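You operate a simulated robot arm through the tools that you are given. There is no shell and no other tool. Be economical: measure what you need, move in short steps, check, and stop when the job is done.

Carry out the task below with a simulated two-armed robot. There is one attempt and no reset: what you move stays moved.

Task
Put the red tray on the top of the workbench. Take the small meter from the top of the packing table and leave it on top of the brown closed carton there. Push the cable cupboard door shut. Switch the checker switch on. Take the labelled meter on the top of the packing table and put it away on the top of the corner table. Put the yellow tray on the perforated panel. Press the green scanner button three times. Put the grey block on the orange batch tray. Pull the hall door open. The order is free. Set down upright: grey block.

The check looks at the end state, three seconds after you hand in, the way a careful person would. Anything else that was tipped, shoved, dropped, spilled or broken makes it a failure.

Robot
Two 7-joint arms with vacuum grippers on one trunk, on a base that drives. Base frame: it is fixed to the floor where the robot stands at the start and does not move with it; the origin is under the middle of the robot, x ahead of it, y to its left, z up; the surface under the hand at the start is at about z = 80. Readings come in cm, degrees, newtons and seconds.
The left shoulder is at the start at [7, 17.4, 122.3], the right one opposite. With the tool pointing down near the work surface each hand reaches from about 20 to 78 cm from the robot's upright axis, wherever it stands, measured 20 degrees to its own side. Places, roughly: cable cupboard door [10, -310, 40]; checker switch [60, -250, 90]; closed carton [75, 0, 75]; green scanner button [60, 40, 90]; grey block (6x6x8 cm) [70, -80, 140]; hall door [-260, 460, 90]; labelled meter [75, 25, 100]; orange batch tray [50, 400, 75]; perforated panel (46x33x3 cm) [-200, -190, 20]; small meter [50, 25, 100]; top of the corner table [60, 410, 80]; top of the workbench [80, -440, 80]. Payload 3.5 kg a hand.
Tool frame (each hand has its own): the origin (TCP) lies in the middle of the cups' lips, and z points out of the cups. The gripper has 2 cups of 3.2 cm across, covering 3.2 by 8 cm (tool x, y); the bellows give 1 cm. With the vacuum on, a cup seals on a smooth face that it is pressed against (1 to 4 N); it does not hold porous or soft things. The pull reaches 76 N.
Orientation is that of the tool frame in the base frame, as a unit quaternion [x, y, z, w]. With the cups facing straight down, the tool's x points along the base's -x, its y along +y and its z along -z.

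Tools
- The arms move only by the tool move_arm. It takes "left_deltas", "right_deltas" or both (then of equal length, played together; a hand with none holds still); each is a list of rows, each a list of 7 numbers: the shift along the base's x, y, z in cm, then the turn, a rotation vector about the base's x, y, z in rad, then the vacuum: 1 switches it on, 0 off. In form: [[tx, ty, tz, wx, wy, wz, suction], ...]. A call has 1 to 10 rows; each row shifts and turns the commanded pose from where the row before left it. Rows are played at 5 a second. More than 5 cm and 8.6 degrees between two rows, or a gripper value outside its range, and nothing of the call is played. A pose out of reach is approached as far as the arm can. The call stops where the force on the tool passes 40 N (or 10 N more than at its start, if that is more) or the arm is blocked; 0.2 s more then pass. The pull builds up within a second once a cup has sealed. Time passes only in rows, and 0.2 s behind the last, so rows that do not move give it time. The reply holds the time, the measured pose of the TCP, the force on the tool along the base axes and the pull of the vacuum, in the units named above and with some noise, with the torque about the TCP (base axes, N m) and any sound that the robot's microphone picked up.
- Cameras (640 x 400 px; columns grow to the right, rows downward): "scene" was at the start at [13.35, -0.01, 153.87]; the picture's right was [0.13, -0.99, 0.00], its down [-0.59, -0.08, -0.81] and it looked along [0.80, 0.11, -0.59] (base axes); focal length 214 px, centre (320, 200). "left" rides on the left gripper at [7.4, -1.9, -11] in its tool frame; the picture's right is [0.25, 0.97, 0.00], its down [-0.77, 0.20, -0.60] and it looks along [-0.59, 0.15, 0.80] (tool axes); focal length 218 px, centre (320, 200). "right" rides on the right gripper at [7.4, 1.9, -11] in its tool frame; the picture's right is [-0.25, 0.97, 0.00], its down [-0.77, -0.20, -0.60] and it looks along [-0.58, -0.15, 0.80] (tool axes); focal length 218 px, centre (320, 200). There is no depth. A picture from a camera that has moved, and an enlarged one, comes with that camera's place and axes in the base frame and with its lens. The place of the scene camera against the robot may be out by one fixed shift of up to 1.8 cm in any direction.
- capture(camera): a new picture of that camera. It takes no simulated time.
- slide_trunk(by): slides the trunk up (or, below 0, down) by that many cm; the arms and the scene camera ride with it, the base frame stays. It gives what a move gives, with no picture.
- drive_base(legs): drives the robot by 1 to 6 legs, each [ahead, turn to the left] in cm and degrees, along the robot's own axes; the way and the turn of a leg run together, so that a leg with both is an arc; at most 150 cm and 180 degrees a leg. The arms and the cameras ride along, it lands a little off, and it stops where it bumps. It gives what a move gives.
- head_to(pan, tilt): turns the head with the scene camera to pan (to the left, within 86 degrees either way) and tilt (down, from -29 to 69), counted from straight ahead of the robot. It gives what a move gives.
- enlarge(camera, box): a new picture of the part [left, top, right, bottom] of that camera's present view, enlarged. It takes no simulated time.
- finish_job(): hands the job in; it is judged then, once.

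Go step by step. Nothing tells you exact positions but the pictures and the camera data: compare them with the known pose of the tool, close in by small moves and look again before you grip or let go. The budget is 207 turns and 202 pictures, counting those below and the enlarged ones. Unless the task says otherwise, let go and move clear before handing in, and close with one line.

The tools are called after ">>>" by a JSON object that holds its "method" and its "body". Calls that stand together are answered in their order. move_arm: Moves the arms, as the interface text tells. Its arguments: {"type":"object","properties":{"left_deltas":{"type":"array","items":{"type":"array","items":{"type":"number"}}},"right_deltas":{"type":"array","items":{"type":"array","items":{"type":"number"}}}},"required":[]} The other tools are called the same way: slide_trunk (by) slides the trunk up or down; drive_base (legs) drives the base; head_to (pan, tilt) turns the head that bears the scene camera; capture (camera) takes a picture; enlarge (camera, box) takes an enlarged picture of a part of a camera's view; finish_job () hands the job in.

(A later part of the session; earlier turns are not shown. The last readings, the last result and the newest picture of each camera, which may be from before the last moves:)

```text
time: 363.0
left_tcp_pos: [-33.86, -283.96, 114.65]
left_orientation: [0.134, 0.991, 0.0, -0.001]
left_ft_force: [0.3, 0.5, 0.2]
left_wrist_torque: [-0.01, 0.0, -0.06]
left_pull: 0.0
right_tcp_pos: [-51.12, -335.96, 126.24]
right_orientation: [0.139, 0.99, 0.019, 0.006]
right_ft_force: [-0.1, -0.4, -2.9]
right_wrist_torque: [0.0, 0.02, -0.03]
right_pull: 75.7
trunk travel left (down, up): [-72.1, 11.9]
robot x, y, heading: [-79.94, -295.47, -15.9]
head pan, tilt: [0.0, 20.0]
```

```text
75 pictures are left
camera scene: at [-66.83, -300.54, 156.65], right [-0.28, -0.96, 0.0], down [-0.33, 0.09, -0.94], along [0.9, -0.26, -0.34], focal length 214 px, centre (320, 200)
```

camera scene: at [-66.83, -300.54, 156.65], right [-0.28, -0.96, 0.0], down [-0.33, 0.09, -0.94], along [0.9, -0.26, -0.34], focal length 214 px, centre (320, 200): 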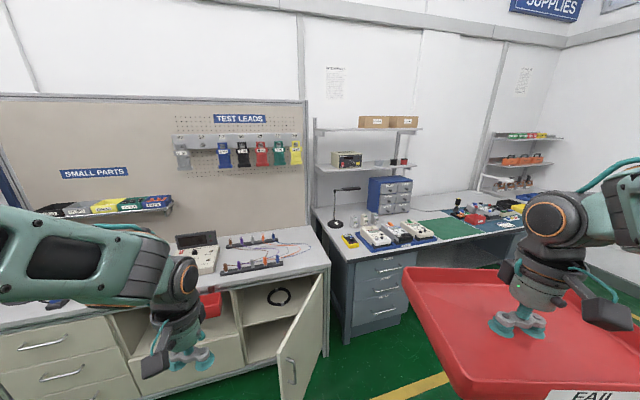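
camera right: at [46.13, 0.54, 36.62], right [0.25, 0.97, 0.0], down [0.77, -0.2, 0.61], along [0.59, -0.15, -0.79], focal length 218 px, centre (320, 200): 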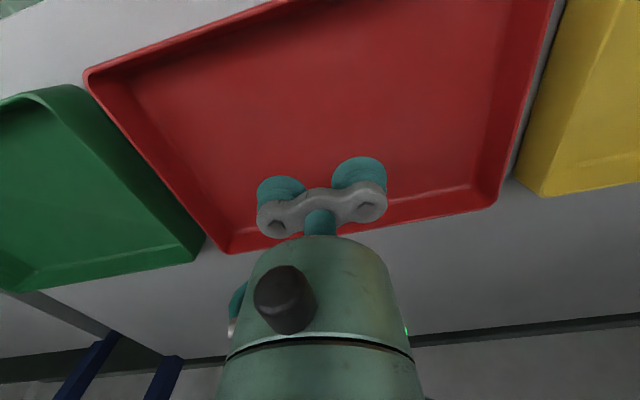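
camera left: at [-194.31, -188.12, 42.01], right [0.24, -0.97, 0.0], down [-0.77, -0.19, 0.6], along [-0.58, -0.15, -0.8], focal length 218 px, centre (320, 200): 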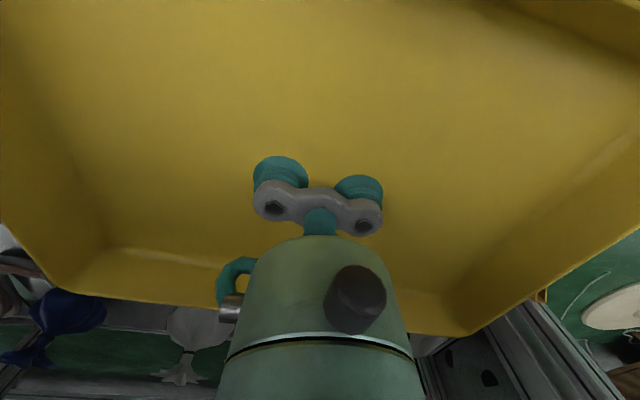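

The cable cupboard's door stands open ahead, hinged at its right side. First the red tray: drive to the workbench further right.

>>> {"method": "drive_base", "body": {"legs": [[0, -54], [140, 0], [0, 70]]}}

>>> {"method": "head_to", "body": {"pan": 0, "tilt": 30}}

>>> {"method": "capture", "body": {"camera": "scene"}}

```text
time: 375.4
left_tcp_pos: [9.9, -403.84, 114.79]
left_orientation: [-0.002, 1.0, -0.001, -0.001]
left_ft_force: [-0.2, -0.6, -0.3]
left_wrist_torque: [-0.02, -0.01, -0.01]
left_pull: 0.0
right_tcp_pos: [7.21, -458.51, 126.21]
right_orientation: [0.003, 1.0, 0.021, 0.003]
right_ft_force: [0.1, -1.6, -3.4]
right_wrist_torque: [-0.01, 0.01, -0.06]
right_pull: 75.3
trunk travel left (down, up): [-72.1, 11.9]
robot x, y, heading: [-32.04, -427.52, -0.5]
head pan, tilt: [0.0, 20.0]
```

```text
time: 376.2
left_tcp_pos: [9.86, -403.82, 114.7]
left_orientation: [-0.001, 1.0, 0.0, 0.0]
left_ft_force: [0.0, 0.1, -0.1]
left_wrist_torque: [0.04, -0.02, 0.0]
left_pull: 0.0
right_tcp_pos: [7.25, -458.53, 126.23]
right_orientation: [0.003, 1.0, 0.02, 0.004]
right_ft_force: [-0.3, -0.1, -3.9]
right_wrist_torque: [0.01, 0.06, 0.0]
right_pull: 75.8
trunk travel left (down, up): [-72.1, 11.9]
robot x, y, heading: [-31.66, -427.11, -0.3]
head pan, tilt: [0.0, 30.0]
```

```text
74 pictures are left
camera scene: at [-18.02, -428.64, 155.06], right [-0.01, -1.0, 0.0], down [-0.5, 0.0, -0.87], along [0.87, -0.01, -0.5], focal length 214 px, centre (320, 200)
```

scene: 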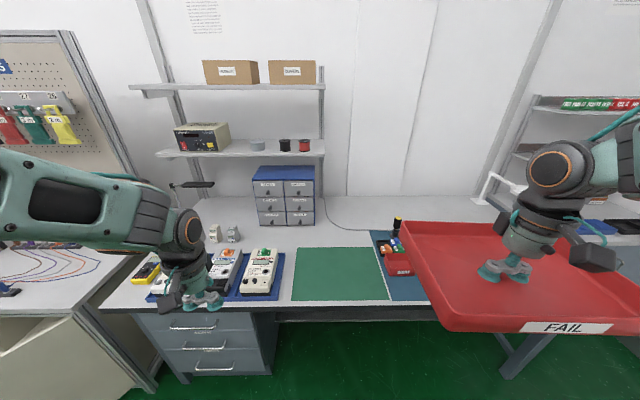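

Free bare top is behind the green mat, right of the blue drawer box, around [79,-447]. I'll extend the right arm with the tray at a safe height, then drive in.

>>> {"method": "move_arm", "body": {"right_deltas": [[3.6, 1.1, -2, -0.02, 0.008, 0, 1], [3.6, 1.1, -2, -0.02, 0, 0, 1], [3.6, 1.1, -2, 0, 0, 0, 1], [3.6, 1.1, -2, 0, 0, 0, 1], [3.6, 1.1, -2, 0, 0, 0, 1], [3.6, 1.1, -2, 0, 0, 0, 1], [3.6, 1.1, -2, 0, 0, 0, 1], [3.6, 1.1, -2, 0, 0, 0, 1], [3.6, 1.1, -2, 0, 0, 0, 1], [0, 0, 0, 0, 0, 0, 1]]}}

>>> {"method": "drive_base", "body": {"legs": [[18, 0]]}}

>>> {"method": "head_to", "body": {"pan": -8, "tilt": 40}}

>>> {"method": "capture", "body": {"camera": "scene"}}

```text
time: 378.4
left_tcp_pos: [9.81, -403.84, 114.72]
left_orientation: [-0.002, 1.0, 0.0, 0.0]
left_ft_force: [0.0, -0.2, 0.0]
left_wrist_torque: [-0.04, 0.0, -0.02]
left_pull: 0.1
right_tcp_pos: [39.54, -448.79, 108.27]
right_orientation: [0.005, 1.0, -0.001, 0.001]
right_ft_force: [-0.2, 0.5, -3.2]
right_wrist_torque: [0.01, 0.01, 0.0]
right_pull: 75.7
trunk travel left (down, up): [-72.1, 11.9]
robot x, y, heading: [-31.86, -427.5, -0.3]
head pan, tilt: [0.0, 30.0]
```

```text
time: 379.9
left_tcp_pos: [27.7, -403.86, 114.74]
left_orientation: [-0.002, 1.0, 0.0, 0.001]
left_ft_force: [0.1, -0.2, -0.4]
left_wrist_torque: [0.01, -0.04, 0.05]
left_pull: 0.0
right_tcp_pos: [57.44, -448.67, 108.31]
right_orientation: [0.003, 1.0, -0.001, 0.0]
right_ft_force: [0.0, 0.2, -2.8]
right_wrist_torque: [0.0, 0.02, 0.01]
right_pull: 75.4
trunk travel left (down, up): [-72.1, 11.9]
robot x, y, heading: [-13.85, -427.58, -0.3]
head pan, tilt: [0.0, 30.0]
```

```text
time: 380.6
left_tcp_pos: [27.88, -403.89, 114.67]
left_orientation: [-0.002, 1.0, 0.0, 0.0]
left_ft_force: [0.3, 0.3, 0.3]
left_wrist_torque: [-0.02, 0.02, 0.02]
left_pull: 0.0
right_tcp_pos: [57.65, -448.79, 108.11]
right_orientation: [0.004, 1.0, -0.001, 0.0]
right_ft_force: [-0.1, 0.7, -3.7]
right_wrist_torque: [0.01, 0.05, 0.01]
right_pull: 75.3
trunk travel left (down, up): [-72.1, 11.9]
robot x, y, heading: [-13.97, -427.34, -0.2]
head pan, tilt: [-8.0, 40.0]
```

```text
73 pictures are left
camera scene: at [-0.61, -429.93, 153.51], right [-0.14, -0.99, 0.0], down [-0.64, 0.09, -0.77], along [0.76, -0.11, -0.64], focal length 214 px, centre (320, 200)
```

scene: 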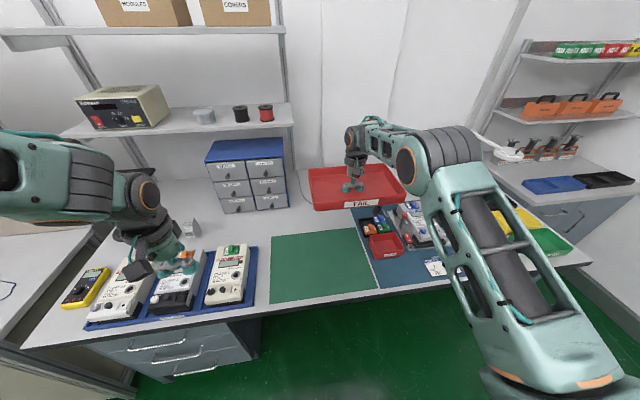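

>>> {"method": "drive_base", "body": {"legs": [[16, 0]]}}

>>> {"method": "move_arm", "body": {"right_deltas": [[2.5, 0.5, -1.5, 0, 0, 0, 1], [2.5, 0.5, -2, 0, 0, 0, 1], [0, 0, 0, 0, 0, 0, 1], [0, 0, 0, 0, 0, 0, 1]]}}

>>> {"method": "capture", "body": {"camera": "scene"}}

>>> {"method": "capture", "body": {"camera": "right"}}

```text
time: 382.0
left_tcp_pos: [43.71, -404.18, 114.77]
left_orientation: [0.0, 1.0, 0.0, 0.0]
left_ft_force: [0.5, 0.7, 0.6]
left_wrist_torque: [0.03, -0.01, 0.01]
left_pull: 0.1
right_tcp_pos: [73.32, -449.07, 108.22]
right_orientation: [0.005, 1.0, -0.001, 0.001]
right_ft_force: [1.0, -0.3, -3.2]
right_wrist_torque: [0.03, 0.03, -0.03]
right_pull: 75.7
trunk travel left (down, up): [-72.1, 11.9]
robot x, y, heading: [2.45, -427.66, -0.5]
head pan, tilt: [-8.0, 40.0]
```

```text
time: 383.0
left_tcp_pos: [44.0, -404.06, 114.75]
left_orientation: [0.0, 1.0, 0.0, 0.0]
left_ft_force: [-0.4, 1.3, 1.4]
left_wrist_torque: [-0.02, 0.0, 0.0]
left_pull: 0.1
right_tcp_pos: [78.04, -448.2, 104.59]
right_orientation: [0.006, 1.0, -0.001, -0.001]
right_ft_force: [0.8, -0.1, -2.5]
right_wrist_torque: [0.03, 0.03, -0.02]
right_pull: 75.5
right hand out of reach, approached as far as the arm can: row 2
trunk travel left (down, up): [-72.1, 11.9]
robot x, y, heading: [2.05, -427.36, -0.4]
head pan, tilt: [-8.0, 40.0]
```

```text
72 pictures are left
camera scene: at [15.32, -430.1, 153.52], right [-0.15, -0.99, 0.0], down [-0.64, 0.1, -0.77], along [0.76, -0.11, -0.64], focal length 214 px, centre (320, 200)
```

scene: 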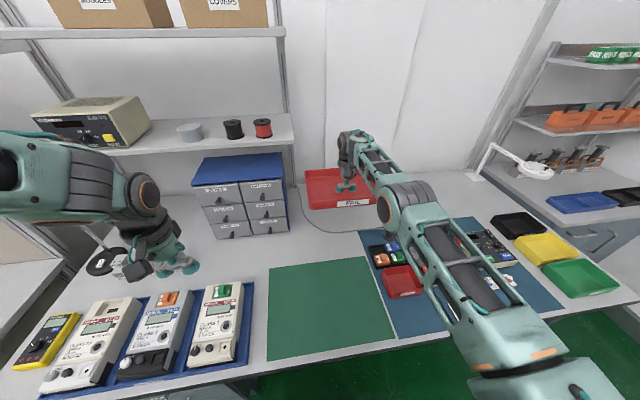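

```text
71 pictures are left
camera right: at [70.79, -446.21, 115.54], right [0.26, 0.96, 0.0], down [0.77, -0.21, 0.6], along [0.58, -0.16, -0.8], focal length 218 px, centre (320, 200)
```

right: 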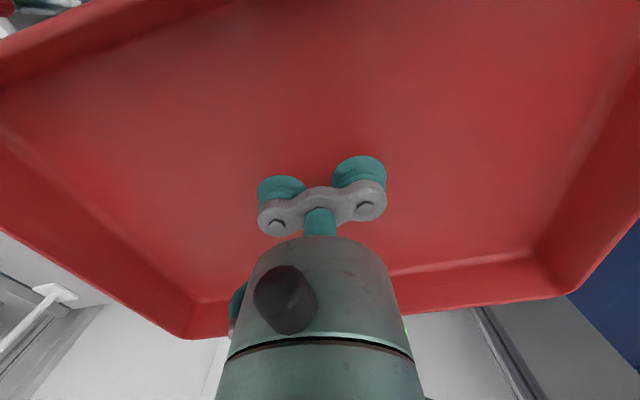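

>>> {"method": "enlarge", "body": {"camera": "scene", "box": [260, 150, 460, 275]}}

>>> {"method": "enlarge", "body": {"camera": "scene", "box": [60, 170, 240, 290]}}

```text
3.20 times, centred on (360, 212) of scene
camera zoom: at [15.32, -430.1, 153.52], right [-0.15, -0.99, 0.0], down [-0.64, 0.1, -0.77], along [0.76, -0.11, -0.64], focal length 686 px, centre (192, 160)
```

zoom: 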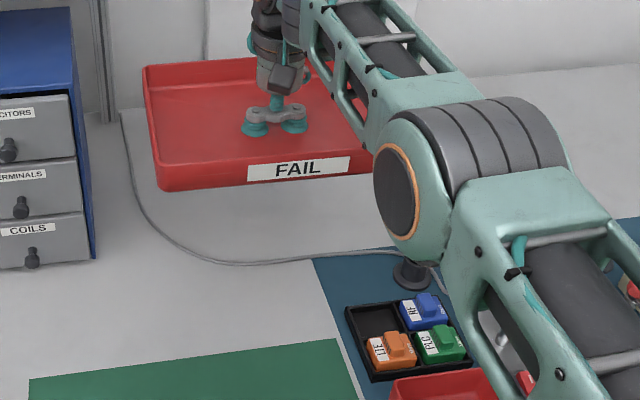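

```text
3.33 times, centred on (150, 230) of scene
camera zoom: at [15.32, -430.1, 153.52], right [-0.15, -0.99, 0.0], down [-0.64, 0.1, -0.77], along [0.76, -0.11, -0.64], focal length 715 px, centre (887, 100)
```

zoom: 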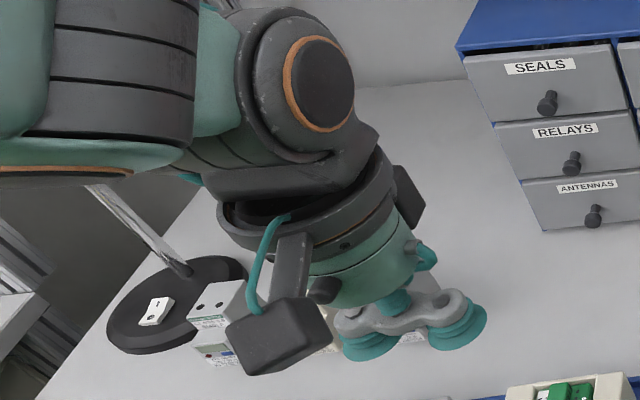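

A loose cord crosses the bare strip behind the mat, so I'll set the tray on the clear green work mat area of the bench top instead, centred near [50,-435]. Back off and shift.

>>> {"method": "drive_base", "body": {"legs": [[-20, 0]]}}

>>> {"method": "move_arm", "body": {"right_deltas": [[-2, 3, -1, 0, 0, 0, 1], [-2, 3, -1, 0, 0, 0, 1], [-2, 3, -1, 0, 0, 0, 1], [-2, 3, -1, 0, 0, 0, 1], [0, 1, -1, 0, 0, 0, 1], [0, 0, 0, 0, 0, 0, 1], [0, 0, 0, 0, 0, 0, 1]]}}

>>> {"method": "capture", "body": {"camera": "scene"}}

```text
time: 384.6
left_tcp_pos: [24.02, -404.05, 114.7]
left_orientation: [0.001, 1.0, -0.001, -0.001]
left_ft_force: [0.2, 0.7, -1.6]
left_wrist_torque: [0.02, 0.02, -0.02]
left_pull: 0.0
right_tcp_pos: [58.11, -448.1, 104.6]
right_orientation: [0.006, 1.0, -0.002, -0.001]
right_ft_force: [-0.8, 0.6, -3.2]
right_wrist_torque: [0.0, 0.01, -0.01]
right_pull: 75.4
trunk travel left (down, up): [-72.1, 11.9]
robot x, y, heading: [-17.69, -427.17, -0.6]
head pan, tilt: [-8.0, 40.0]
```

```text
time: 386.2
left_tcp_pos: [24.06, -404.06, 114.86]
left_orientation: [0.002, 1.0, 0.0, -0.001]
left_ft_force: [0.1, 0.1, 0.5]
left_wrist_torque: [0.01, 0.0, 0.02]
left_pull: 0.1
right_tcp_pos: [50.04, -435.06, 99.71]
right_orientation: [0.006, 1.0, 0.0, 0.0]
right_ft_force: [0.5, -0.1, -3.1]
right_wrist_torque: [-0.04, 0.07, -0.02]
right_pull: 75.9
trunk travel left (down, up): [-72.1, 11.9]
robot x, y, heading: [-17.56, -427.32, -0.7]
head pan, tilt: [-8.0, 40.0]
```

```text
68 pictures are left
camera scene: at [-4.72, -429.87, 153.52], right [-0.15, -0.99, 0.0], down [-0.64, 0.1, -0.77], along [0.76, -0.12, -0.64], focal length 214 px, centre (320, 200)
```

scene: 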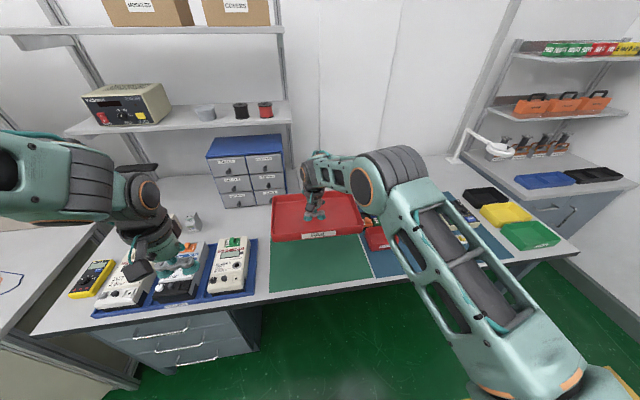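

>>> {"method": "move_arm", "body": {"right_deltas": [[0, 0, -3, 0, 0, 0, 1], [0, 0, -3, 0, 0, 0, 1], [0, 0, -3, 0, 0, 0, 1], [0, 0, -3, 0, 0, 0, 1], [0, 0, 0, 0, 0, 0, 1], [0, 0, 0, 0, 0, 0, 1]]}}

>>> {"method": "enlarge", "body": {"camera": "scene", "box": [200, 170, 440, 310]}}

```text
time: 387.6
left_tcp_pos: [23.93, -404.04, 114.82]
left_orientation: [0.001, 1.0, 0.0, -0.001]
left_ft_force: [-0.3, 0.2, 0.7]
left_wrist_torque: [0.01, 0.0, 0.0]
left_pull: 0.0
right_tcp_pos: [49.97, -435.02, 87.6]
right_orientation: [0.007, 1.0, -0.001, -0.001]
right_ft_force: [0.0, -0.1, -2.7]
right_wrist_torque: [0.0, 0.05, -0.01]
right_pull: 75.1
trunk travel left (down, up): [-72.1, 11.9]
robot x, y, heading: [-17.79, -427.89, -0.7]
head pan, tilt: [-8.0, 40.0]
```

```text
2.67 times, centred on (320, 240) of scene
camera zoom: at [-4.7, -429.93, 153.52], right [-0.15, -0.99, 0.0], down [-0.64, 0.1, -0.77], along [0.76, -0.11, -0.64], focal length 572 px, centre (320, 93)
```

zoom: 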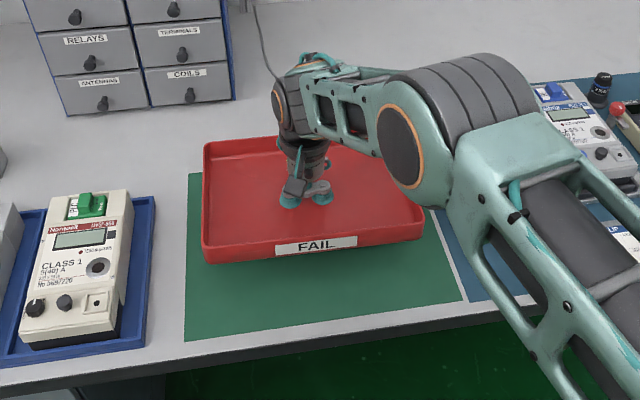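

>>> {"method": "move_arm", "body": {"right_deltas": [[0, 0, -2, 0, 0, 0, 1], [0, 0, -2, 0, 0, 0, 1], [0, 0, -1, 0, 0, 0, 1], [0, 0, -0.4, 0, 0, 0, 1], [0, 0, -0.4, 0, 0, 0, 1], [0, 0, 0, 0, 0, 0, 1]]}}

>>> {"method": "enlarge", "body": {"camera": "scene", "box": [200, 170, 440, 310]}}

```text
time: 389.0
left_tcp_pos: [23.99, -404.0, 114.76]
left_orientation: [0.001, 1.0, 0.001, -0.001]
left_ft_force: [-0.2, 1.0, -0.8]
left_wrist_torque: [0.0, -0.01, -0.02]
left_pull: 0.0
right_tcp_pos: [50.03, -435.06, 81.97]
right_orientation: [0.006, 1.0, -0.001, 0.0]
right_ft_force: [0.0, 0.3, -3.4]
right_wrist_torque: [-0.02, 0.04, 0.01]
right_pull: 75.8
trunk travel left (down, up): [-72.1, 11.9]
robot x, y, heading: [-17.96, -427.47, -0.6]
head pan, tilt: [-8.0, 40.0]
```

```text
2.67 times, centred on (320, 240) of scene
camera zoom: at [-4.71, -429.92, 153.52], right [-0.15, -0.99, 0.0], down [-0.64, 0.1, -0.77], along [0.76, -0.11, -0.64], focal length 572 px, centre (320, 93)
```

zoom: 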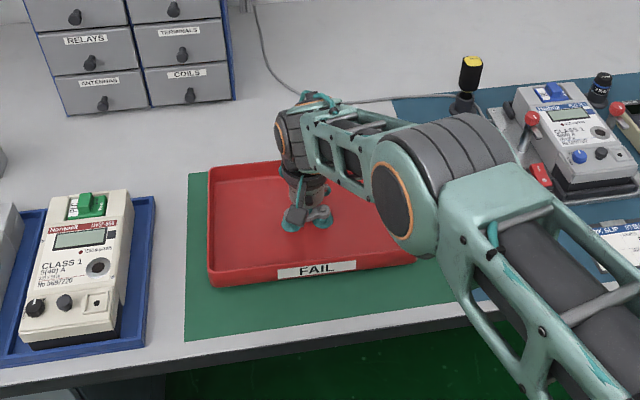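

>>> {"method": "move_arm", "body": {"right_deltas": [[0, 0, -0.4, 0, 0, 0, 1], [0, 0, -0.4, 0, 0, 0, 1], [0, 0, -0.4, 0, 0, 0, 1], [0, 0, 0, 0, 0, 0, 1]]}}

```text
time: 390.0
left_tcp_pos: [23.98, -404.0, 114.66]
left_orientation: [0.001, 1.0, 0.0, -0.001]
left_ft_force: [0.2, -1.1, 0.2]
left_wrist_torque: [0.02, -0.02, 0.0]
left_pull: 0.1
right_tcp_pos: [49.9, -435.08, 80.71]
right_orientation: [0.006, 1.0, -0.001, 0.0]
right_ft_force: [0.7, -0.7, -2.4]
right_wrist_torque: [0.2, -0.07, -0.05]
right_pull: 75.1
trunk travel left (down, up): [-72.1, 11.9]
robot x, y, heading: [-17.77, -427.49, -0.8]
head pan, tilt: [-8.0, 40.0]
```

Just touching (torque change). A little lower, then release.

>>> {"method": "move_arm", "body": {"right_deltas": [[0, 0, -0.3, 0, 0, 0, 1], [0, 0, 0, 0, 0, 0, 1], [0, 0, 0, 0, 0, 0, 0], [0, 0, 0, 0, 0, 0, 0], [0, 0, 0, 0, 0, 0, 0], [0, 0, 0.5, 0, 0, 0, 0], [0, 0, 0.5, 0, 0, 0, 0], [0, 0, 3, 0, 0, 0, 0], [0, 0, 4, 0, 0, 0, 0], [0, 0, 4, 0, 0, 0, 0]]}}

>>> {"method": "move_arm", "body": {"right_deltas": [[0, 0, 4, 0, 0, 0, 0], [-3, 0, 4, 0, 0, 0, 0], [-4, -1, 2, 0, 0, 0, 0], [-4, -1, 1, 0, 0, 0, 0], [0, 0, 0, 0, 0, 0, 0]]}}

>>> {"method": "capture", "body": {"camera": "scene"}}

```text
time: 392.2
left_tcp_pos: [23.92, -404.15, 114.78]
left_orientation: [0.001, 1.0, 0.0, 0.001]
left_ft_force: [-0.2, -0.6, 0.8]
left_wrist_torque: [0.01, 0.0, -0.01]
left_pull: 0.1
right_tcp_pos: [49.86, -435.1, 92.29]
right_orientation: [0.006, 1.0, 0.0, 0.0]
right_ft_force: [-0.2, 0.1, -0.9]
right_wrist_torque: [-0.03, -0.05, -0.01]
right_pull: 0.0
trunk travel left (down, up): [-72.1, 11.9]
robot x, y, heading: [-17.94, -427.15, -0.6]
head pan, tilt: [-8.0, 40.0]
```

```text
time: 393.4
left_tcp_pos: [23.99, -403.97, 114.68]
left_orientation: [0.001, 1.0, -0.001, 0.0]
left_ft_force: [0.4, -0.7, 0.2]
left_wrist_torque: [0.01, 0.04, -0.05]
left_pull: 0.0
right_tcp_pos: [38.78, -437.2, 103.22]
right_orientation: [0.005, 1.0, 0.0, -0.001]
right_ft_force: [-0.3, 0.4, 0.5]
right_wrist_torque: [-0.01, 0.02, 0.01]
right_pull: 0.1
trunk travel left (down, up): [-72.1, 11.9]
robot x, y, heading: [-18.06, -427.49, -0.9]
head pan, tilt: [-8.0, 40.0]
```

```text
65 pictures are left
camera scene: at [-4.64, -429.88, 153.51], right [-0.15, -0.99, 0.0], down [-0.64, 0.1, -0.77], along [0.76, -0.12, -0.64], focal length 214 px, centre (320, 200)
```

scene: 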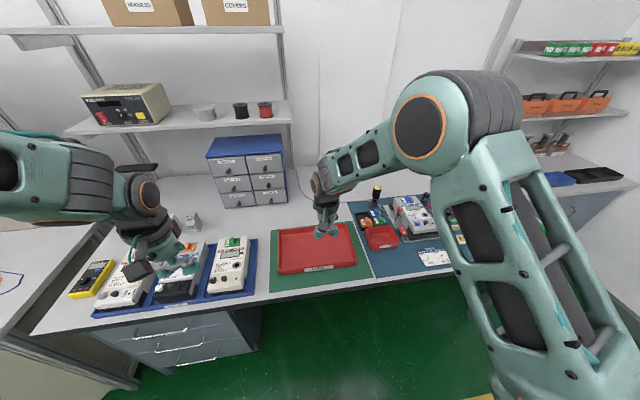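

The red tray sits flat on the bench. Now the cupboard door: back away, go to about [-70,-328] facing +x, and tuck the right hand.

>>> {"method": "drive_base", "body": {"legs": [[-55, 0.5], [0, 90], [97, 0], [0, -90]]}}

>>> {"method": "move_arm", "body": {"right_deltas": [[-4, -2, 2, 0, 0, 0, 0], [-4, -2, 2, 0, 0, 0, 0], [-4, -2, 2, 0, 0, 0, 0], [-4, -2, 2, 0, 0, 0, 0], [-4, -2, 0, 0, 0, 0, 0], [0, 0, 0, 0, 0, 0, 0]]}}

>>> {"method": "head_to", "body": {"pan": 5, "tilt": 35}}

>>> {"method": "capture", "body": {"camera": "scene"}}

```text
time: 408.9
left_tcp_pos: [-35.32, -302.9, 114.78]
left_orientation: [-0.032, 0.999, 0.0, -0.001]
left_ft_force: [0.4, 0.2, 0.7]
left_wrist_torque: [0.01, -0.03, -0.01]
left_pull: 0.0
right_tcp_pos: [-18.36, -334.95, 103.36]
right_orientation: [-0.027, 1.0, -0.001, 0.0]
right_ft_force: [-1.1, -0.7, 0.1]
right_wrist_torque: [0.01, 0.0, 0.0]
right_pull: 0.1
trunk travel left (down, up): [-72.1, 11.9]
robot x, y, heading: [-75.85, -328.78, 3.0]
head pan, tilt: [-8.0, 40.0]
```

```text
time: 410.3
left_tcp_pos: [-35.29, -302.76, 114.64]
left_orientation: [-0.033, 0.999, 0.0, -0.001]
left_ft_force: [1.1, 0.6, -0.5]
left_wrist_torque: [0.0, 0.02, -0.02]
left_pull: 0.2
right_tcp_pos: [-38.18, -345.0, 111.4]
right_orientation: [-0.027, 1.0, -0.001, -0.002]
right_ft_force: [0.7, 0.1, -0.4]
right_wrist_torque: [-0.03, 0.0, -0.03]
right_pull: 0.1
trunk travel left (down, up): [-72.1, 11.9]
robot x, y, heading: [-75.76, -328.81, 2.9]
head pan, tilt: [-8.0, 40.0]
```

```text
time: 411.1
left_tcp_pos: [-35.48, -302.77, 114.76]
left_orientation: [-0.033, 0.999, -0.001, -0.001]
left_ft_force: [0.1, -0.5, -1.0]
left_wrist_torque: [0.0, -0.03, 0.02]
left_pull: 0.1
right_tcp_pos: [-38.26, -345.02, 111.37]
right_orientation: [-0.028, 1.0, -0.001, 0.0]
right_ft_force: [0.3, 0.4, 0.2]
right_wrist_torque: [0.02, 0.01, 0.01]
right_pull: 0.2
trunk travel left (down, up): [-72.1, 11.9]
robot x, y, heading: [-75.59, -329.13, 3.0]
head pan, tilt: [5.0, 35.0]
```

```text
64 pictures are left
camera scene: at [-62.16, -328.58, 154.27], right [0.14, -0.99, 0.0], down [-0.57, -0.08, -0.82], along [0.81, 0.12, -0.57], focal length 214 px, centre (320, 200)
```

scene: 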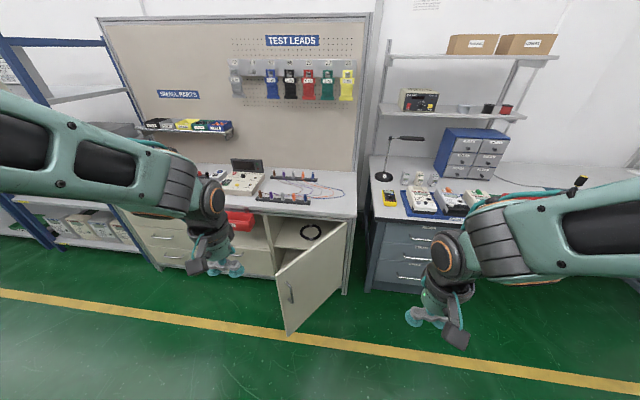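

The door's free edge is at about [-5,-300], top z 75, hinge at [31,-329]; its handle is at z≈55. I'll lower the left hand, tool horizontal, to [-18,-309,67].

>>> {"method": "move_arm", "body": {"left_deltas": [[1.6, -0.6, -4.4, 0, -0.143, 0, 0], [1.6, -0.6, -4.4, 0, -0.143, 0, 0], [1.6, -0.6, -4.4, 0, -0.143, 0, 0], [1.6, -0.6, -4.4, 0, -0.143, 0, 0], [1.6, -0.6, -4.4, 0, -0.143, 0, 0], [1.6, -0.6, -4.4, 0, -0.143, 0, 0], [1.6, -0.6, -4.4, 0, -0.143, 0, 0], [1.6, -0.6, -4.4, 0, -0.143, 0, 0], [1.6, -0.6, -4.4, 0, -0.143, 0, 0], [1.6, -0.6, -4.4, 0, -0.143, 0, 0]]}}

>>> {"method": "move_arm", "body": {"left_deltas": [[1.6, -0.6, -4, 0, -0.141, 0, 0], [0, 0, 0, 0, 0, 0, 0], [0, 0, 0, 0, 0, 0, 0]]}}

>>> {"method": "capture", "body": {"camera": "scene"}}

```text
time: 413.3
left_tcp_pos: [-19.36, -308.85, 70.75]
left_orientation: [-0.024, 0.755, -0.021, 0.655]
left_ft_force: [0.3, 0.1, -0.2]
left_wrist_torque: [-0.02, -0.01, 0.0]
left_pull: 0.0
right_tcp_pos: [-38.23, -345.0, 111.32]
right_orientation: [-0.027, 1.0, -0.001, -0.001]
right_ft_force: [-0.9, 0.5, 0.0]
right_wrist_torque: [-0.02, 0.02, 0.03]
right_pull: 0.0
trunk travel left (down, up): [-72.1, 11.9]
robot x, y, heading: [-75.74, -328.67, 3.2]
head pan, tilt: [5.0, 35.0]
```

```text
time: 414.1
left_tcp_pos: [-17.66, -309.61, 66.8]
left_orientation: [-0.023, 0.707, -0.023, 0.706]
left_ft_force: [-0.9, 0.2, 0.5]
left_wrist_torque: [0.0, -0.02, 0.02]
left_pull: 0.1
right_tcp_pos: [-38.27, -345.14, 111.25]
right_orientation: [-0.027, 1.0, 0.001, -0.001]
right_ft_force: [-0.1, 0.3, -0.6]
right_wrist_torque: [-0.05, -0.01, -0.01]
right_pull: 0.0
trunk travel left (down, up): [-72.1, 11.9]
robot x, y, heading: [-75.46, -328.77, 3.4]
head pan, tilt: [5.0, 35.0]
```

```text
63 pictures are left
camera scene: at [-62.14, -328.63, 154.28], right [0.14, -0.99, 0.0], down [-0.57, -0.08, -0.82], along [0.81, 0.12, -0.57], focal length 214 px, centre (320, 200)
```

scene: 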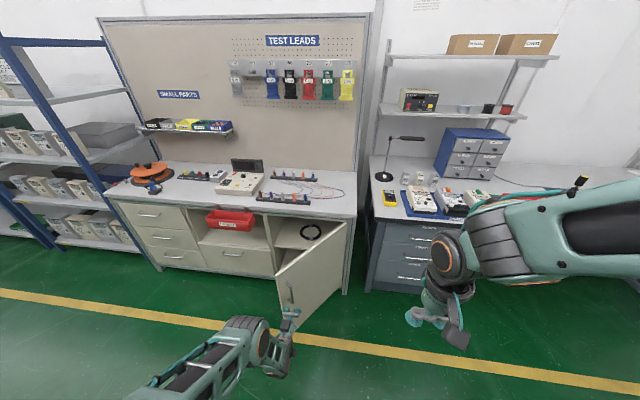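

Aligned with the door face. Drive forward gently to push.

>>> {"method": "drive_base", "body": {"legs": [[22, 0]]}}

>>> {"method": "capture", "body": {"camera": "scene"}}

```text
time: 415.8
left_tcp_pos: [4.27, -308.29, 66.8]
left_orientation: [-0.024, 0.707, -0.023, 0.706]
left_ft_force: [-0.3, -0.8, 0.2]
left_wrist_torque: [0.01, -0.03, 0.03]
left_pull: 0.2
right_tcp_pos: [-16.27, -343.74, 111.39]
right_orientation: [-0.027, 1.0, -0.001, 0.0]
right_ft_force: [1.0, -0.4, 0.1]
right_wrist_torque: [-0.02, 0.01, -0.02]
right_pull: 0.1
trunk travel left (down, up): [-72.1, 11.9]
robot x, y, heading: [-53.47, -327.35, 3.2]
head pan, tilt: [5.0, 35.0]
```

```text
62 pictures are left
camera scene: at [-40.16, -327.37, 154.28], right [0.14, -0.99, 0.0], down [-0.57, -0.08, -0.82], along [0.81, 0.12, -0.57], focal length 214 px, centre (320, 200)
```

scene: 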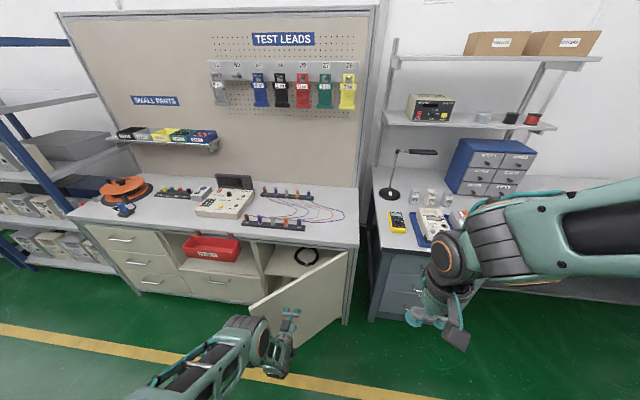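

>>> {"method": "drive_base", "body": {"legs": [[12, 0]]}}

>>> {"method": "capture", "body": {"camera": "scene"}}

```text
time: 417.0
left_tcp_pos: [16.48, -307.53, 66.87]
left_orientation: [-0.024, 0.707, -0.022, 0.706]
left_ft_force: [-0.2, 0.0, -0.3]
left_wrist_torque: [-0.03, -0.02, -0.02]
left_pull: 0.0
right_tcp_pos: [-4.22, -343.08, 111.43]
right_orientation: [-0.028, 1.0, -0.001, 0.0]
right_ft_force: [-0.5, 0.1, -1.2]
right_wrist_torque: [0.01, 0.07, 0.0]
right_pull: 0.0
trunk travel left (down, up): [-72.1, 11.9]
robot x, y, heading: [-41.55, -327.14, 3.2]
head pan, tilt: [5.0, 35.0]
```

```text
61 pictures are left
camera scene: at [-28.11, -326.68, 154.28], right [0.14, -0.99, 0.0], down [-0.57, -0.08, -0.82], along [0.81, 0.12, -0.57], focal length 214 px, centre (320, 200)
```

scene: 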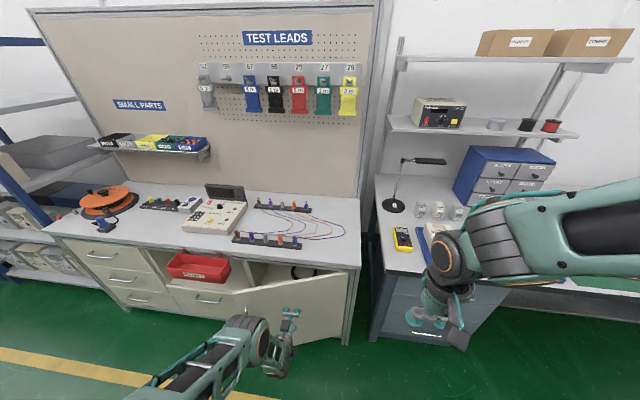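

The door is closing. Continue.

>>> {"method": "drive_base", "body": {"legs": [[9, 0]]}}

>>> {"method": "move_arm", "body": {"left_deltas": [[1, 0, 0, 0, 0, 0, 0], [1, 0, 0, 0, 0, 0, 0], [0.7, 0, 0, 0, 0, 0, 0], [0.7, 0, 0, 0, 0, 0, 0], [0, 0, 0, 0, 0, 0, 0]]}}

>>> {"method": "capture", "body": {"camera": "scene"}}

```text
time: 418.1
left_tcp_pos: [25.17, -306.96, 66.73]
left_orientation: [-0.023, 0.707, -0.024, 0.706]
left_ft_force: [0.0, -0.3, 0.0]
left_wrist_torque: [-0.01, -0.04, -0.01]
left_pull: 0.0
right_tcp_pos: [4.47, -342.64, 111.31]
right_orientation: [-0.028, 1.0, 0.0, -0.001]
right_ft_force: [0.5, 0.3, 0.7]
right_wrist_torque: [0.0, -0.01, -0.02]
right_pull: 0.1
trunk travel left (down, up): [-72.1, 11.9]
robot x, y, heading: [-32.88, -326.67, 3.3]
head pan, tilt: [5.0, 35.0]
```

```text
time: 419.3
left_tcp_pos: [28.63, -307.23, 66.64]
left_orientation: [-0.023, 0.708, -0.022, 0.706]
left_ft_force: [0.0, 0.5, 0.0]
left_wrist_torque: [0.01, 0.01, 0.0]
left_pull: 0.0
right_tcp_pos: [4.65, -342.62, 111.38]
right_orientation: [-0.027, 1.0, -0.001, -0.001]
right_ft_force: [-0.4, 0.5, 0.7]
right_wrist_torque: [0.02, -0.04, 0.01]
right_pull: 0.1
trunk travel left (down, up): [-72.1, 11.9]
robot x, y, heading: [-32.88, -326.4, 3.2]
head pan, tilt: [5.0, 35.0]
```

```text
60 pictures are left
camera scene: at [-19.28, -326.2, 154.27], right [0.14, -0.99, 0.0], down [-0.57, -0.08, -0.82], along [0.81, 0.12, -0.57], focal length 214 px, centre (320, 200)
```

scene: 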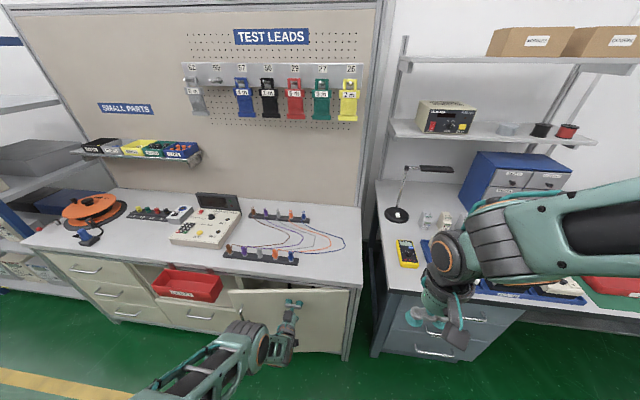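

>>> {"method": "move_arm", "body": {"left_deltas": [[0.8, 0, 0, 0, 0, 0, 0], [0.8, 0, 0, 0, 0, 0, 0], [0.7, 0, 0, 0, 0, 0, 0], [0.7, 0, 0, 0, 0, 0, 0], [0.7, 0, 0, 0, 0, 0, 0], [0, 0, 0, 0, 0, 0, 0]]}}

>>> {"method": "enlarge", "body": {"camera": "scene", "box": [140, 240, 400, 400]}}

```text
time: 420.7
left_tcp_pos: [32.3, -307.08, 66.81]
left_orientation: [-0.023, 0.707, -0.021, 0.706]
left_ft_force: [0.6, 0.6, -0.1]
left_wrist_torque: [-0.03, -0.02, 0.01]
left_pull: 0.1
right_tcp_pos: [4.56, -342.74, 111.45]
right_orientation: [-0.027, 1.0, -0.001, 0.0]
right_ft_force: [0.8, -0.1, -0.2]
right_wrist_torque: [-0.02, 0.0, 0.01]
right_pull: 0.0
trunk travel left (down, up): [-72.1, 11.9]
robot x, y, heading: [-33.13, -326.65, 3.2]
head pan, tilt: [5.0, 35.0]
```

```text
2.46 times, centred on (270, 320) of scene
camera zoom: at [-19.33, -326.2, 154.27], right [0.14, -0.99, 0.0], down [-0.57, -0.08, -0.82], along [0.81, 0.12, -0.57], focal length 528 px, centre (443, -95)
```

zoom: 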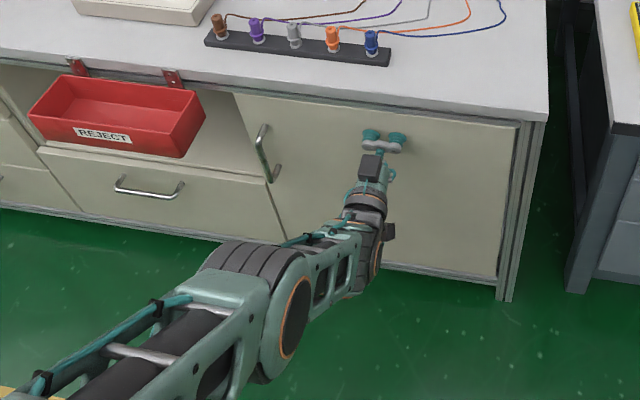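

>>> {"method": "move_arm", "body": {"left_deltas": [[0.5, 0, 0, 0, 0, 0, 0], [0.5, 0, 0, 0, 0, 0, 0], [0.5, 0, 0, 0, 0, 0, 0], [0.5, 0, 0, 0, 0, 0, 0], [0.4, 0, 0, 0, 0, 0, 0], [0, 0, 0, 0, 0, 0, 0]]}}

>>> {"method": "enlarge", "body": {"camera": "scene", "box": [140, 240, 400, 400]}}

```text
time: 422.1
left_tcp_pos: [33.72, -307.15, 67.31]
left_orientation: [-0.023, 0.708, -0.022, 0.706]
left_ft_force: [-3.3, -0.6, -0.6]
left_wrist_torque: [0.02, -0.04, 0.02]
left_pull: 0.1
left hand out of reach, approached as far as the arm can: row 3, 4
right_tcp_pos: [4.48, -342.6, 111.4]
right_orientation: [-0.027, 1.0, -0.001, 0.001]
right_ft_force: [-0.1, 0.4, -0.5]
right_wrist_torque: [-0.02, -0.01, 0.0]
right_pull: 0.1
trunk travel left (down, up): [-72.1, 11.9]
robot x, y, heading: [-32.71, -326.69, 3.1]
head pan, tilt: [5.0, 35.0]
```

```text
2.46 times, centred on (270, 320) of scene
camera zoom: at [-19.42, -326.19, 154.28], right [0.14, -0.99, 0.0], down [-0.57, -0.08, -0.82], along [0.81, 0.12, -0.57], focal length 528 px, centre (443, -95)
```

zoom: 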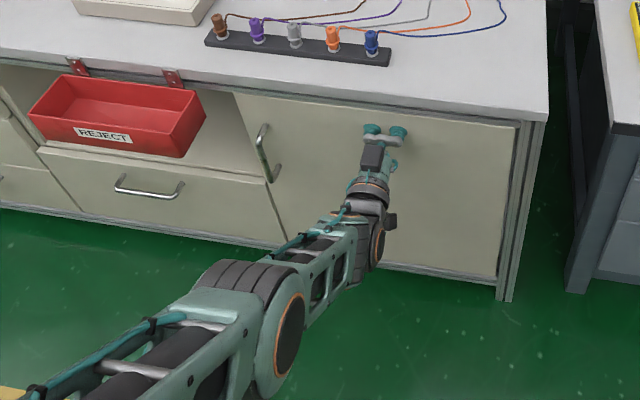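

The arm is at its reach limit with 3 N on the door. I'll press slightly further with the base to make sure it is shut.

>>> {"method": "drive_base", "body": {"legs": [[1.5, 0]]}}

>>> {"method": "drive_base", "body": {"legs": [[-14, 0]]}}

>>> {"method": "enlarge", "body": {"camera": "scene", "box": [140, 200, 400, 360]}}

```text
time: 422.9
left_tcp_pos: [33.98, -307.06, 66.99]
left_orientation: [-0.024, 0.71, -0.022, 0.704]
left_ft_force: [-10.8, 0.1, 2.9]
left_wrist_torque: [-0.03, 0.07, -0.02]
left_pull: 0.0
right_tcp_pos: [5.41, -342.35, 111.29]
right_orientation: [-0.028, 1.0, 0.0, 0.001]
right_ft_force: [0.2, 0.4, 0.0]
right_wrist_torque: [-0.01, 0.0, 0.0]
right_pull: 0.1
trunk travel left (down, up): [-72.1, 11.9]
robot x, y, heading: [-31.89, -326.43, 3.5]
head pan, tilt: [5.0, 35.0]
stopped in leg 1: the force on the tool passed its limit at 60 N (the readings are from after the stop); the commanded pose is now the measured one
```

```text
time: 424.2
left_tcp_pos: [20.22, -307.65, 66.91]
left_orientation: [-0.025, 0.71, -0.022, 0.704]
left_ft_force: [-0.6, 0.9, 0.2]
left_wrist_torque: [0.01, 0.02, 0.03]
left_pull: 0.1
right_tcp_pos: [-8.33, -343.18, 111.24]
right_orientation: [-0.03, 1.0, 0.0, -0.001]
right_ft_force: [0.7, -0.4, 0.0]
right_wrist_torque: [0.02, 0.0, -0.03]
right_pull: 0.1
trunk travel left (down, up): [-72.1, 11.9]
robot x, y, heading: [-45.49, -327.09, 3.4]
head pan, tilt: [5.0, 35.0]
```

```text
2.46 times, centred on (270, 280) of scene
camera zoom: at [-32.33, -326.89, 154.26], right [0.15, -0.99, 0.0], down [-0.57, -0.08, -0.82], along [0.81, 0.12, -0.57], focal length 528 px, centre (443, 3)
```

zoom: 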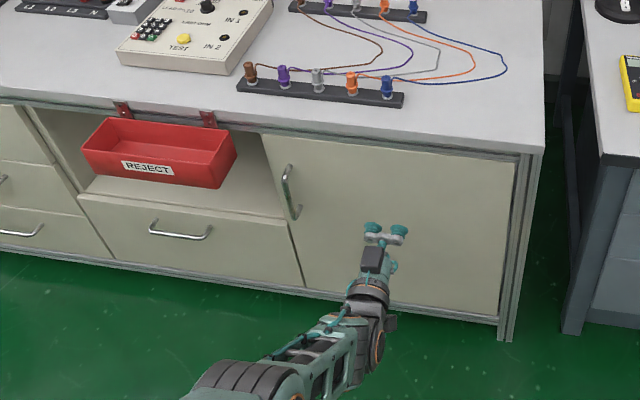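

The cupboard door is shut flush. Now look at the checker on this bench.

>>> {"method": "drive_base", "body": {"legs": [[-20, 0]]}}

>>> {"method": "head_to", "body": {"pan": 30, "tilt": 30}}

>>> {"method": "capture", "body": {"camera": "scene"}}

>>> {"method": "enlarge", "body": {"camera": "scene", "box": [240, 130, 400, 230]}}

```text
time: 425.9
left_tcp_pos: [0.0, -308.9, 66.84]
left_orientation: [-0.025, 0.71, -0.022, 0.704]
left_ft_force: [-0.3, 0.2, -0.4]
left_wrist_torque: [-0.01, 0.03, 0.0]
left_pull: 0.0
right_tcp_pos: [-28.61, -344.4, 111.35]
right_orientation: [-0.03, 1.0, -0.001, -0.001]
right_ft_force: [-1.1, 0.1, -0.5]
right_wrist_torque: [0.02, -0.02, -0.01]
right_pull: 0.0
trunk travel left (down, up): [-72.1, 11.9]
robot x, y, heading: [-65.8, -328.5, 3.6]
head pan, tilt: [5.0, 35.0]
```

```text
time: 426.8
left_tcp_pos: [-0.05, -308.85, 66.95]
left_orientation: [-0.025, 0.71, -0.021, 0.704]
left_ft_force: [-0.1, -0.3, 0.2]
left_wrist_torque: [0.04, 0.0, -0.02]
left_pull: 0.0
right_tcp_pos: [-28.68, -344.4, 111.47]
right_orientation: [-0.03, 1.0, 0.0, -0.001]
right_ft_force: [0.5, -0.5, 0.8]
right_wrist_torque: [0.02, 0.01, -0.01]
right_pull: 0.1
trunk travel left (down, up): [-72.1, 11.9]
robot x, y, heading: [-66.18, -328.58, 3.8]
head pan, tilt: [30.0, 30.0]
```

```text
56 pictures are left
camera scene: at [-53.73, -324.44, 155.05], right [0.55, -0.83, 0.0], down [-0.42, -0.28, -0.87], along [0.72, 0.48, -0.5], focal length 214 px, centre (320, 200)
```

scene: 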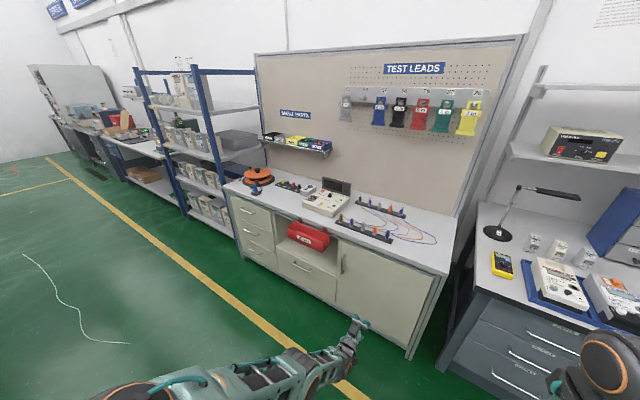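

```text
4.00 times, centred on (320, 180) of scene
camera zoom: at [-53.73, -324.44, 155.05], right [0.55, -0.83, 0.0], down [-0.42, -0.28, -0.87], along [0.72, 0.48, -0.5], focal length 858 px, centre (320, 280)
```

zoom: 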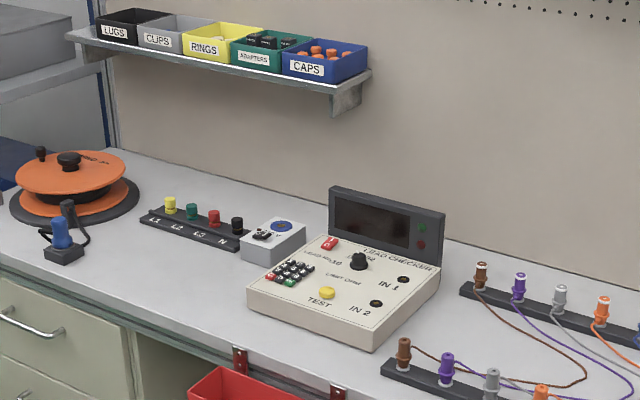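

The "LEAD CHECKER" has a red rocker switch at about [55.5,-253,87]. Restore the left hand to its upright tuck and move in front of it.

>>> {"method": "move_arm", "body": {"left_deltas": [[-2, 0.5, 4, 0, 0.143, 0, 0], [-2, 0.5, 4, 0, 0.143, 0, 0], [-2, 0.5, 4, 0, 0.143, 0, 0], [-2, 0.5, 4, 0, 0.143, 0, 0], [-2, 0.5, 4, 0, 0.143, 0, 0], [-2, 0.5, 4, 0, 0.143, 0, 0], [-2, 0.5, 4.4, 0, 0.143, 0, 0], [-2, 0.5, 4.4, 0, 0.143, 0, 0], [-2, 0.5, 4.4, 0, 0.143, 0, 0], [-2, 0.5, 4.4, 0, 0.143, 0, 0]]}}

>>> {"method": "move_arm", "body": {"left_deltas": [[-2, 0, 4, 0, 0.141, 0, 0], [0, 0, 0, 0, 0, 0, 0]]}}

>>> {"method": "drive_base", "body": {"legs": [[0, 86.3], [88, 0], [0, -90]]}}

>>> {"method": "head_to", "body": {"pan": 0, "tilt": 35}}

>>> {"method": "capture", "body": {"camera": "scene"}}

```text
time: 428.9
left_tcp_pos: [-20.16, -303.72, 108.68]
left_orientation: [-0.033, 0.997, 0.0, 0.068]
left_ft_force: [-0.4, 0.0, 0.0]
left_wrist_torque: [-0.01, -0.01, -0.02]
left_pull: 0.0
right_tcp_pos: [-28.79, -344.47, 111.47]
right_orientation: [-0.03, 1.0, -0.001, 0.0]
right_ft_force: [-0.3, -1.0, 0.3]
right_wrist_torque: [0.02, 0.0, -0.02]
right_pull: 0.0
trunk travel left (down, up): [-72.1, 11.9]
robot x, y, heading: [-66.03, -328.54, 3.6]
head pan, tilt: [30.0, 30.0]
```

```text
time: 429.6
left_tcp_pos: [-21.96, -303.83, 112.74]
left_orientation: [-0.032, 0.999, 0.003, -0.005]
left_ft_force: [0.5, -0.3, -0.4]
left_wrist_torque: [-0.02, 0.0, 0.05]
left_pull: 0.1
right_tcp_pos: [-28.65, -344.34, 111.45]
right_orientation: [-0.03, 1.0, -0.001, 0.0]
right_ft_force: [-0.7, -0.6, -0.1]
right_wrist_torque: [-0.01, 0.02, 0.05]
right_pull: 0.1
trunk travel left (down, up): [-72.1, 11.9]
robot x, y, heading: [-65.89, -328.83, 3.5]
head pan, tilt: [30.0, 30.0]
```

```text
time: 441.8
left_tcp_pos: [-19.04, -219.58, 112.76]
left_orientation: [0.016, 1.0, 0.003, -0.003]
left_ft_force: [-0.1, -0.2, -0.3]
left_wrist_torque: [0.04, 0.03, -0.01]
left_pull: 0.0
right_tcp_pos: [-29.56, -259.31, 111.31]
right_orientation: [0.018, 1.0, -0.001, 0.0]
right_ft_force: [0.5, -0.2, 1.1]
right_wrist_torque: [0.03, -0.05, 0.0]
right_pull: 0.1
trunk travel left (down, up): [-72.1, 11.9]
robot x, y, heading: [-65.5, -239.56, -1.8]
head pan, tilt: [30.0, 30.0]
```

```text
time: 442.7
left_tcp_pos: [-18.98, -219.65, 112.66]
left_orientation: [0.016, 1.0, 0.002, -0.004]
left_ft_force: [-0.1, 0.2, -0.1]
left_wrist_torque: [0.0, -0.01, 0.0]
left_pull: 0.0
right_tcp_pos: [-29.53, -259.37, 111.41]
right_orientation: [0.018, 1.0, -0.001, -0.001]
right_ft_force: [0.1, -0.6, 0.5]
right_wrist_torque: [-0.02, -0.05, -0.02]
right_pull: 0.0
trunk travel left (down, up): [-72.1, 11.9]
robot x, y, heading: [-65.48, -240.19, -2.1]
head pan, tilt: [0.0, 35.0]
```

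```text
54 pictures are left
camera scene: at [-51.79, -241.59, 154.28], right [-0.03, -1.0, 0.0], down [-0.57, 0.02, -0.82], along [0.82, -0.03, -0.57], focal length 214 px, centre (320, 200)
```

scene: 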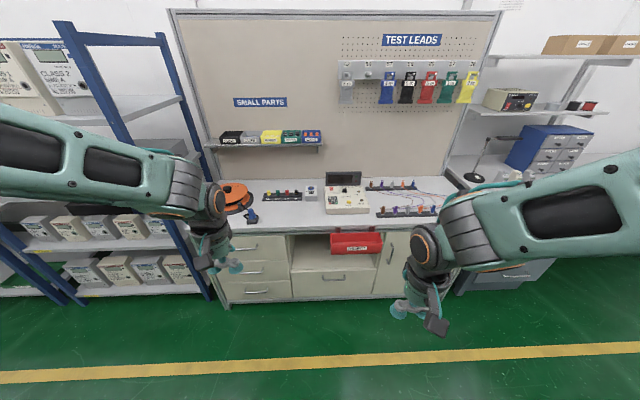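

>>> {"method": "drive_base", "body": {"legs": [[0, 2], [52, 0]]}}

>>> {"method": "move_arm", "body": {"right_deltas": [[3.5, 1, -1, 0, 0, 0, 0], [3.5, 1, -1, 0, 0, 0, 0], [3.5, 1, -1, 0, 0, 0, 0], [3.5, 1, -1, 0, 0, 0, 0], [3.5, 0, -1, 0, 0, 0, 0], [0, 0, 0, 0, 0, 0, 0]]}}

>>> {"method": "capture", "body": {"camera": "right"}}

>>> {"method": "head_to", "body": {"pan": 0, "tilt": 45}}

>>> {"method": "capture", "body": {"camera": "scene"}}

```text
time: 446.1
left_tcp_pos: [31.39, -218.38, 112.74]
left_orientation: [0.001, 1.0, 0.002, -0.004]
left_ft_force: [-0.5, -0.4, -0.2]
left_wrist_torque: [-0.05, 0.01, 0.02]
left_pull: 0.0
right_tcp_pos: [22.03, -258.29, 111.38]
right_orientation: [0.004, 1.0, -0.001, 0.001]
right_ft_force: [-0.8, -0.3, 0.3]
right_wrist_torque: [0.0, 0.0, 0.03]
right_pull: 0.0
trunk travel left (down, up): [-72.1, 11.9]
robot x, y, heading: [-14.22, -240.34, -0.5]
head pan, tilt: [0.0, 35.0]
```

```text
time: 447.5
left_tcp_pos: [31.38, -218.35, 112.8]
left_orientation: [0.001, 1.0, 0.002, -0.003]
left_ft_force: [-0.5, 0.1, -0.1]
left_wrist_torque: [-0.01, -0.04, 0.0]
left_pull: 0.0
right_tcp_pos: [39.42, -254.42, 106.38]
right_orientation: [0.003, 1.0, -0.001, 0.0]
right_ft_force: [0.4, -0.3, 0.4]
right_wrist_torque: [0.01, -0.01, -0.01]
right_pull: 0.0
trunk travel left (down, up): [-72.1, 11.9]
robot x, y, heading: [-13.85, -239.78, -0.1]
head pan, tilt: [0.0, 35.0]
```

```text
53 pictures are left
camera right: at [32.12, -252.43, 117.2], right [0.26, 0.97, 0.0], down [0.77, -0.21, 0.6], along [0.58, -0.16, -0.8], focal length 218 px, centre (320, 200)
```

right: 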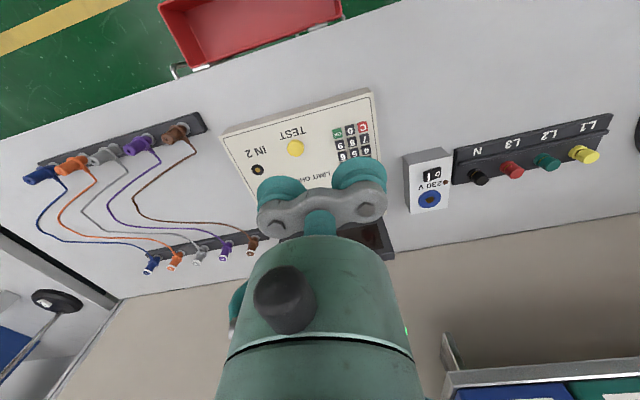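

```text
time: 448.2
left_tcp_pos: [31.52, -218.4, 112.86]
left_orientation: [0.001, 1.0, 0.002, -0.003]
left_ft_force: [-0.5, 0.5, 0.1]
left_wrist_torque: [0.0, -0.01, 0.01]
left_pull: 0.0
right_tcp_pos: [39.53, -254.29, 106.31]
right_orientation: [0.003, 1.0, -0.001, -0.001]
right_ft_force: [-0.9, -0.1, 0.4]
right_wrist_torque: [-0.03, -0.01, 0.01]
right_pull: 0.1
trunk travel left (down, up): [-72.1, 11.9]
robot x, y, heading: [-13.89, -240.04, -0.4]
head pan, tilt: [0.0, 45.0]
```

```text
52 pictures are left
camera scene: at [-1.4, -241.32, 152.8], right [-0.01, -1.0, 0.0], down [-0.71, 0.0, -0.71], along [0.71, 0.0, -0.71], focal length 214 px, centre (320, 200)
```

scene: 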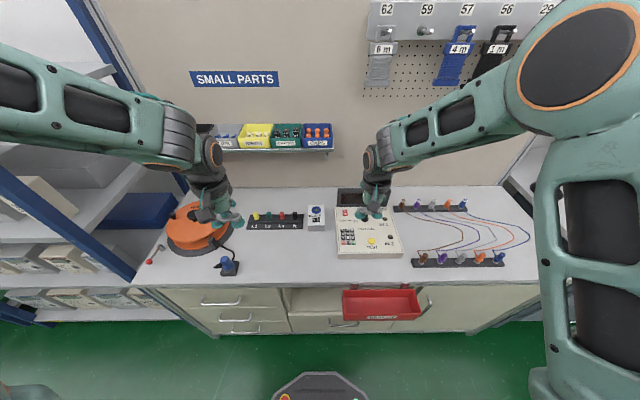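

>>> {"method": "enlarge", "body": {"camera": "scene", "box": [300, 180, 420, 265]}}

```text
4.71 times, centred on (360, 222) of scene
camera zoom: at [-1.4, -241.32, 152.8], right [-0.01, -1.0, 0.0], down [-0.71, 0.0, -0.71], along [0.71, 0.0, -0.71], focal length 1009 px, centre (132, 94)
```

zoom: 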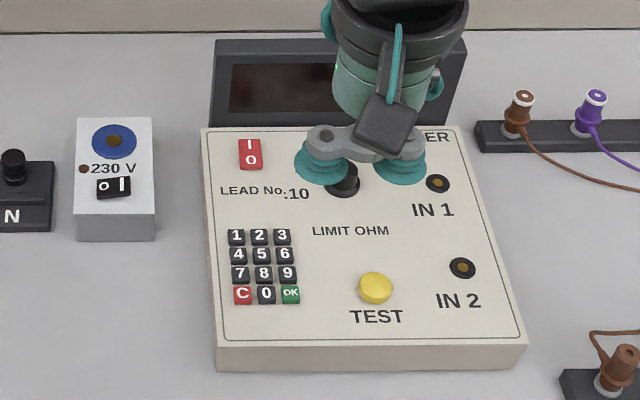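

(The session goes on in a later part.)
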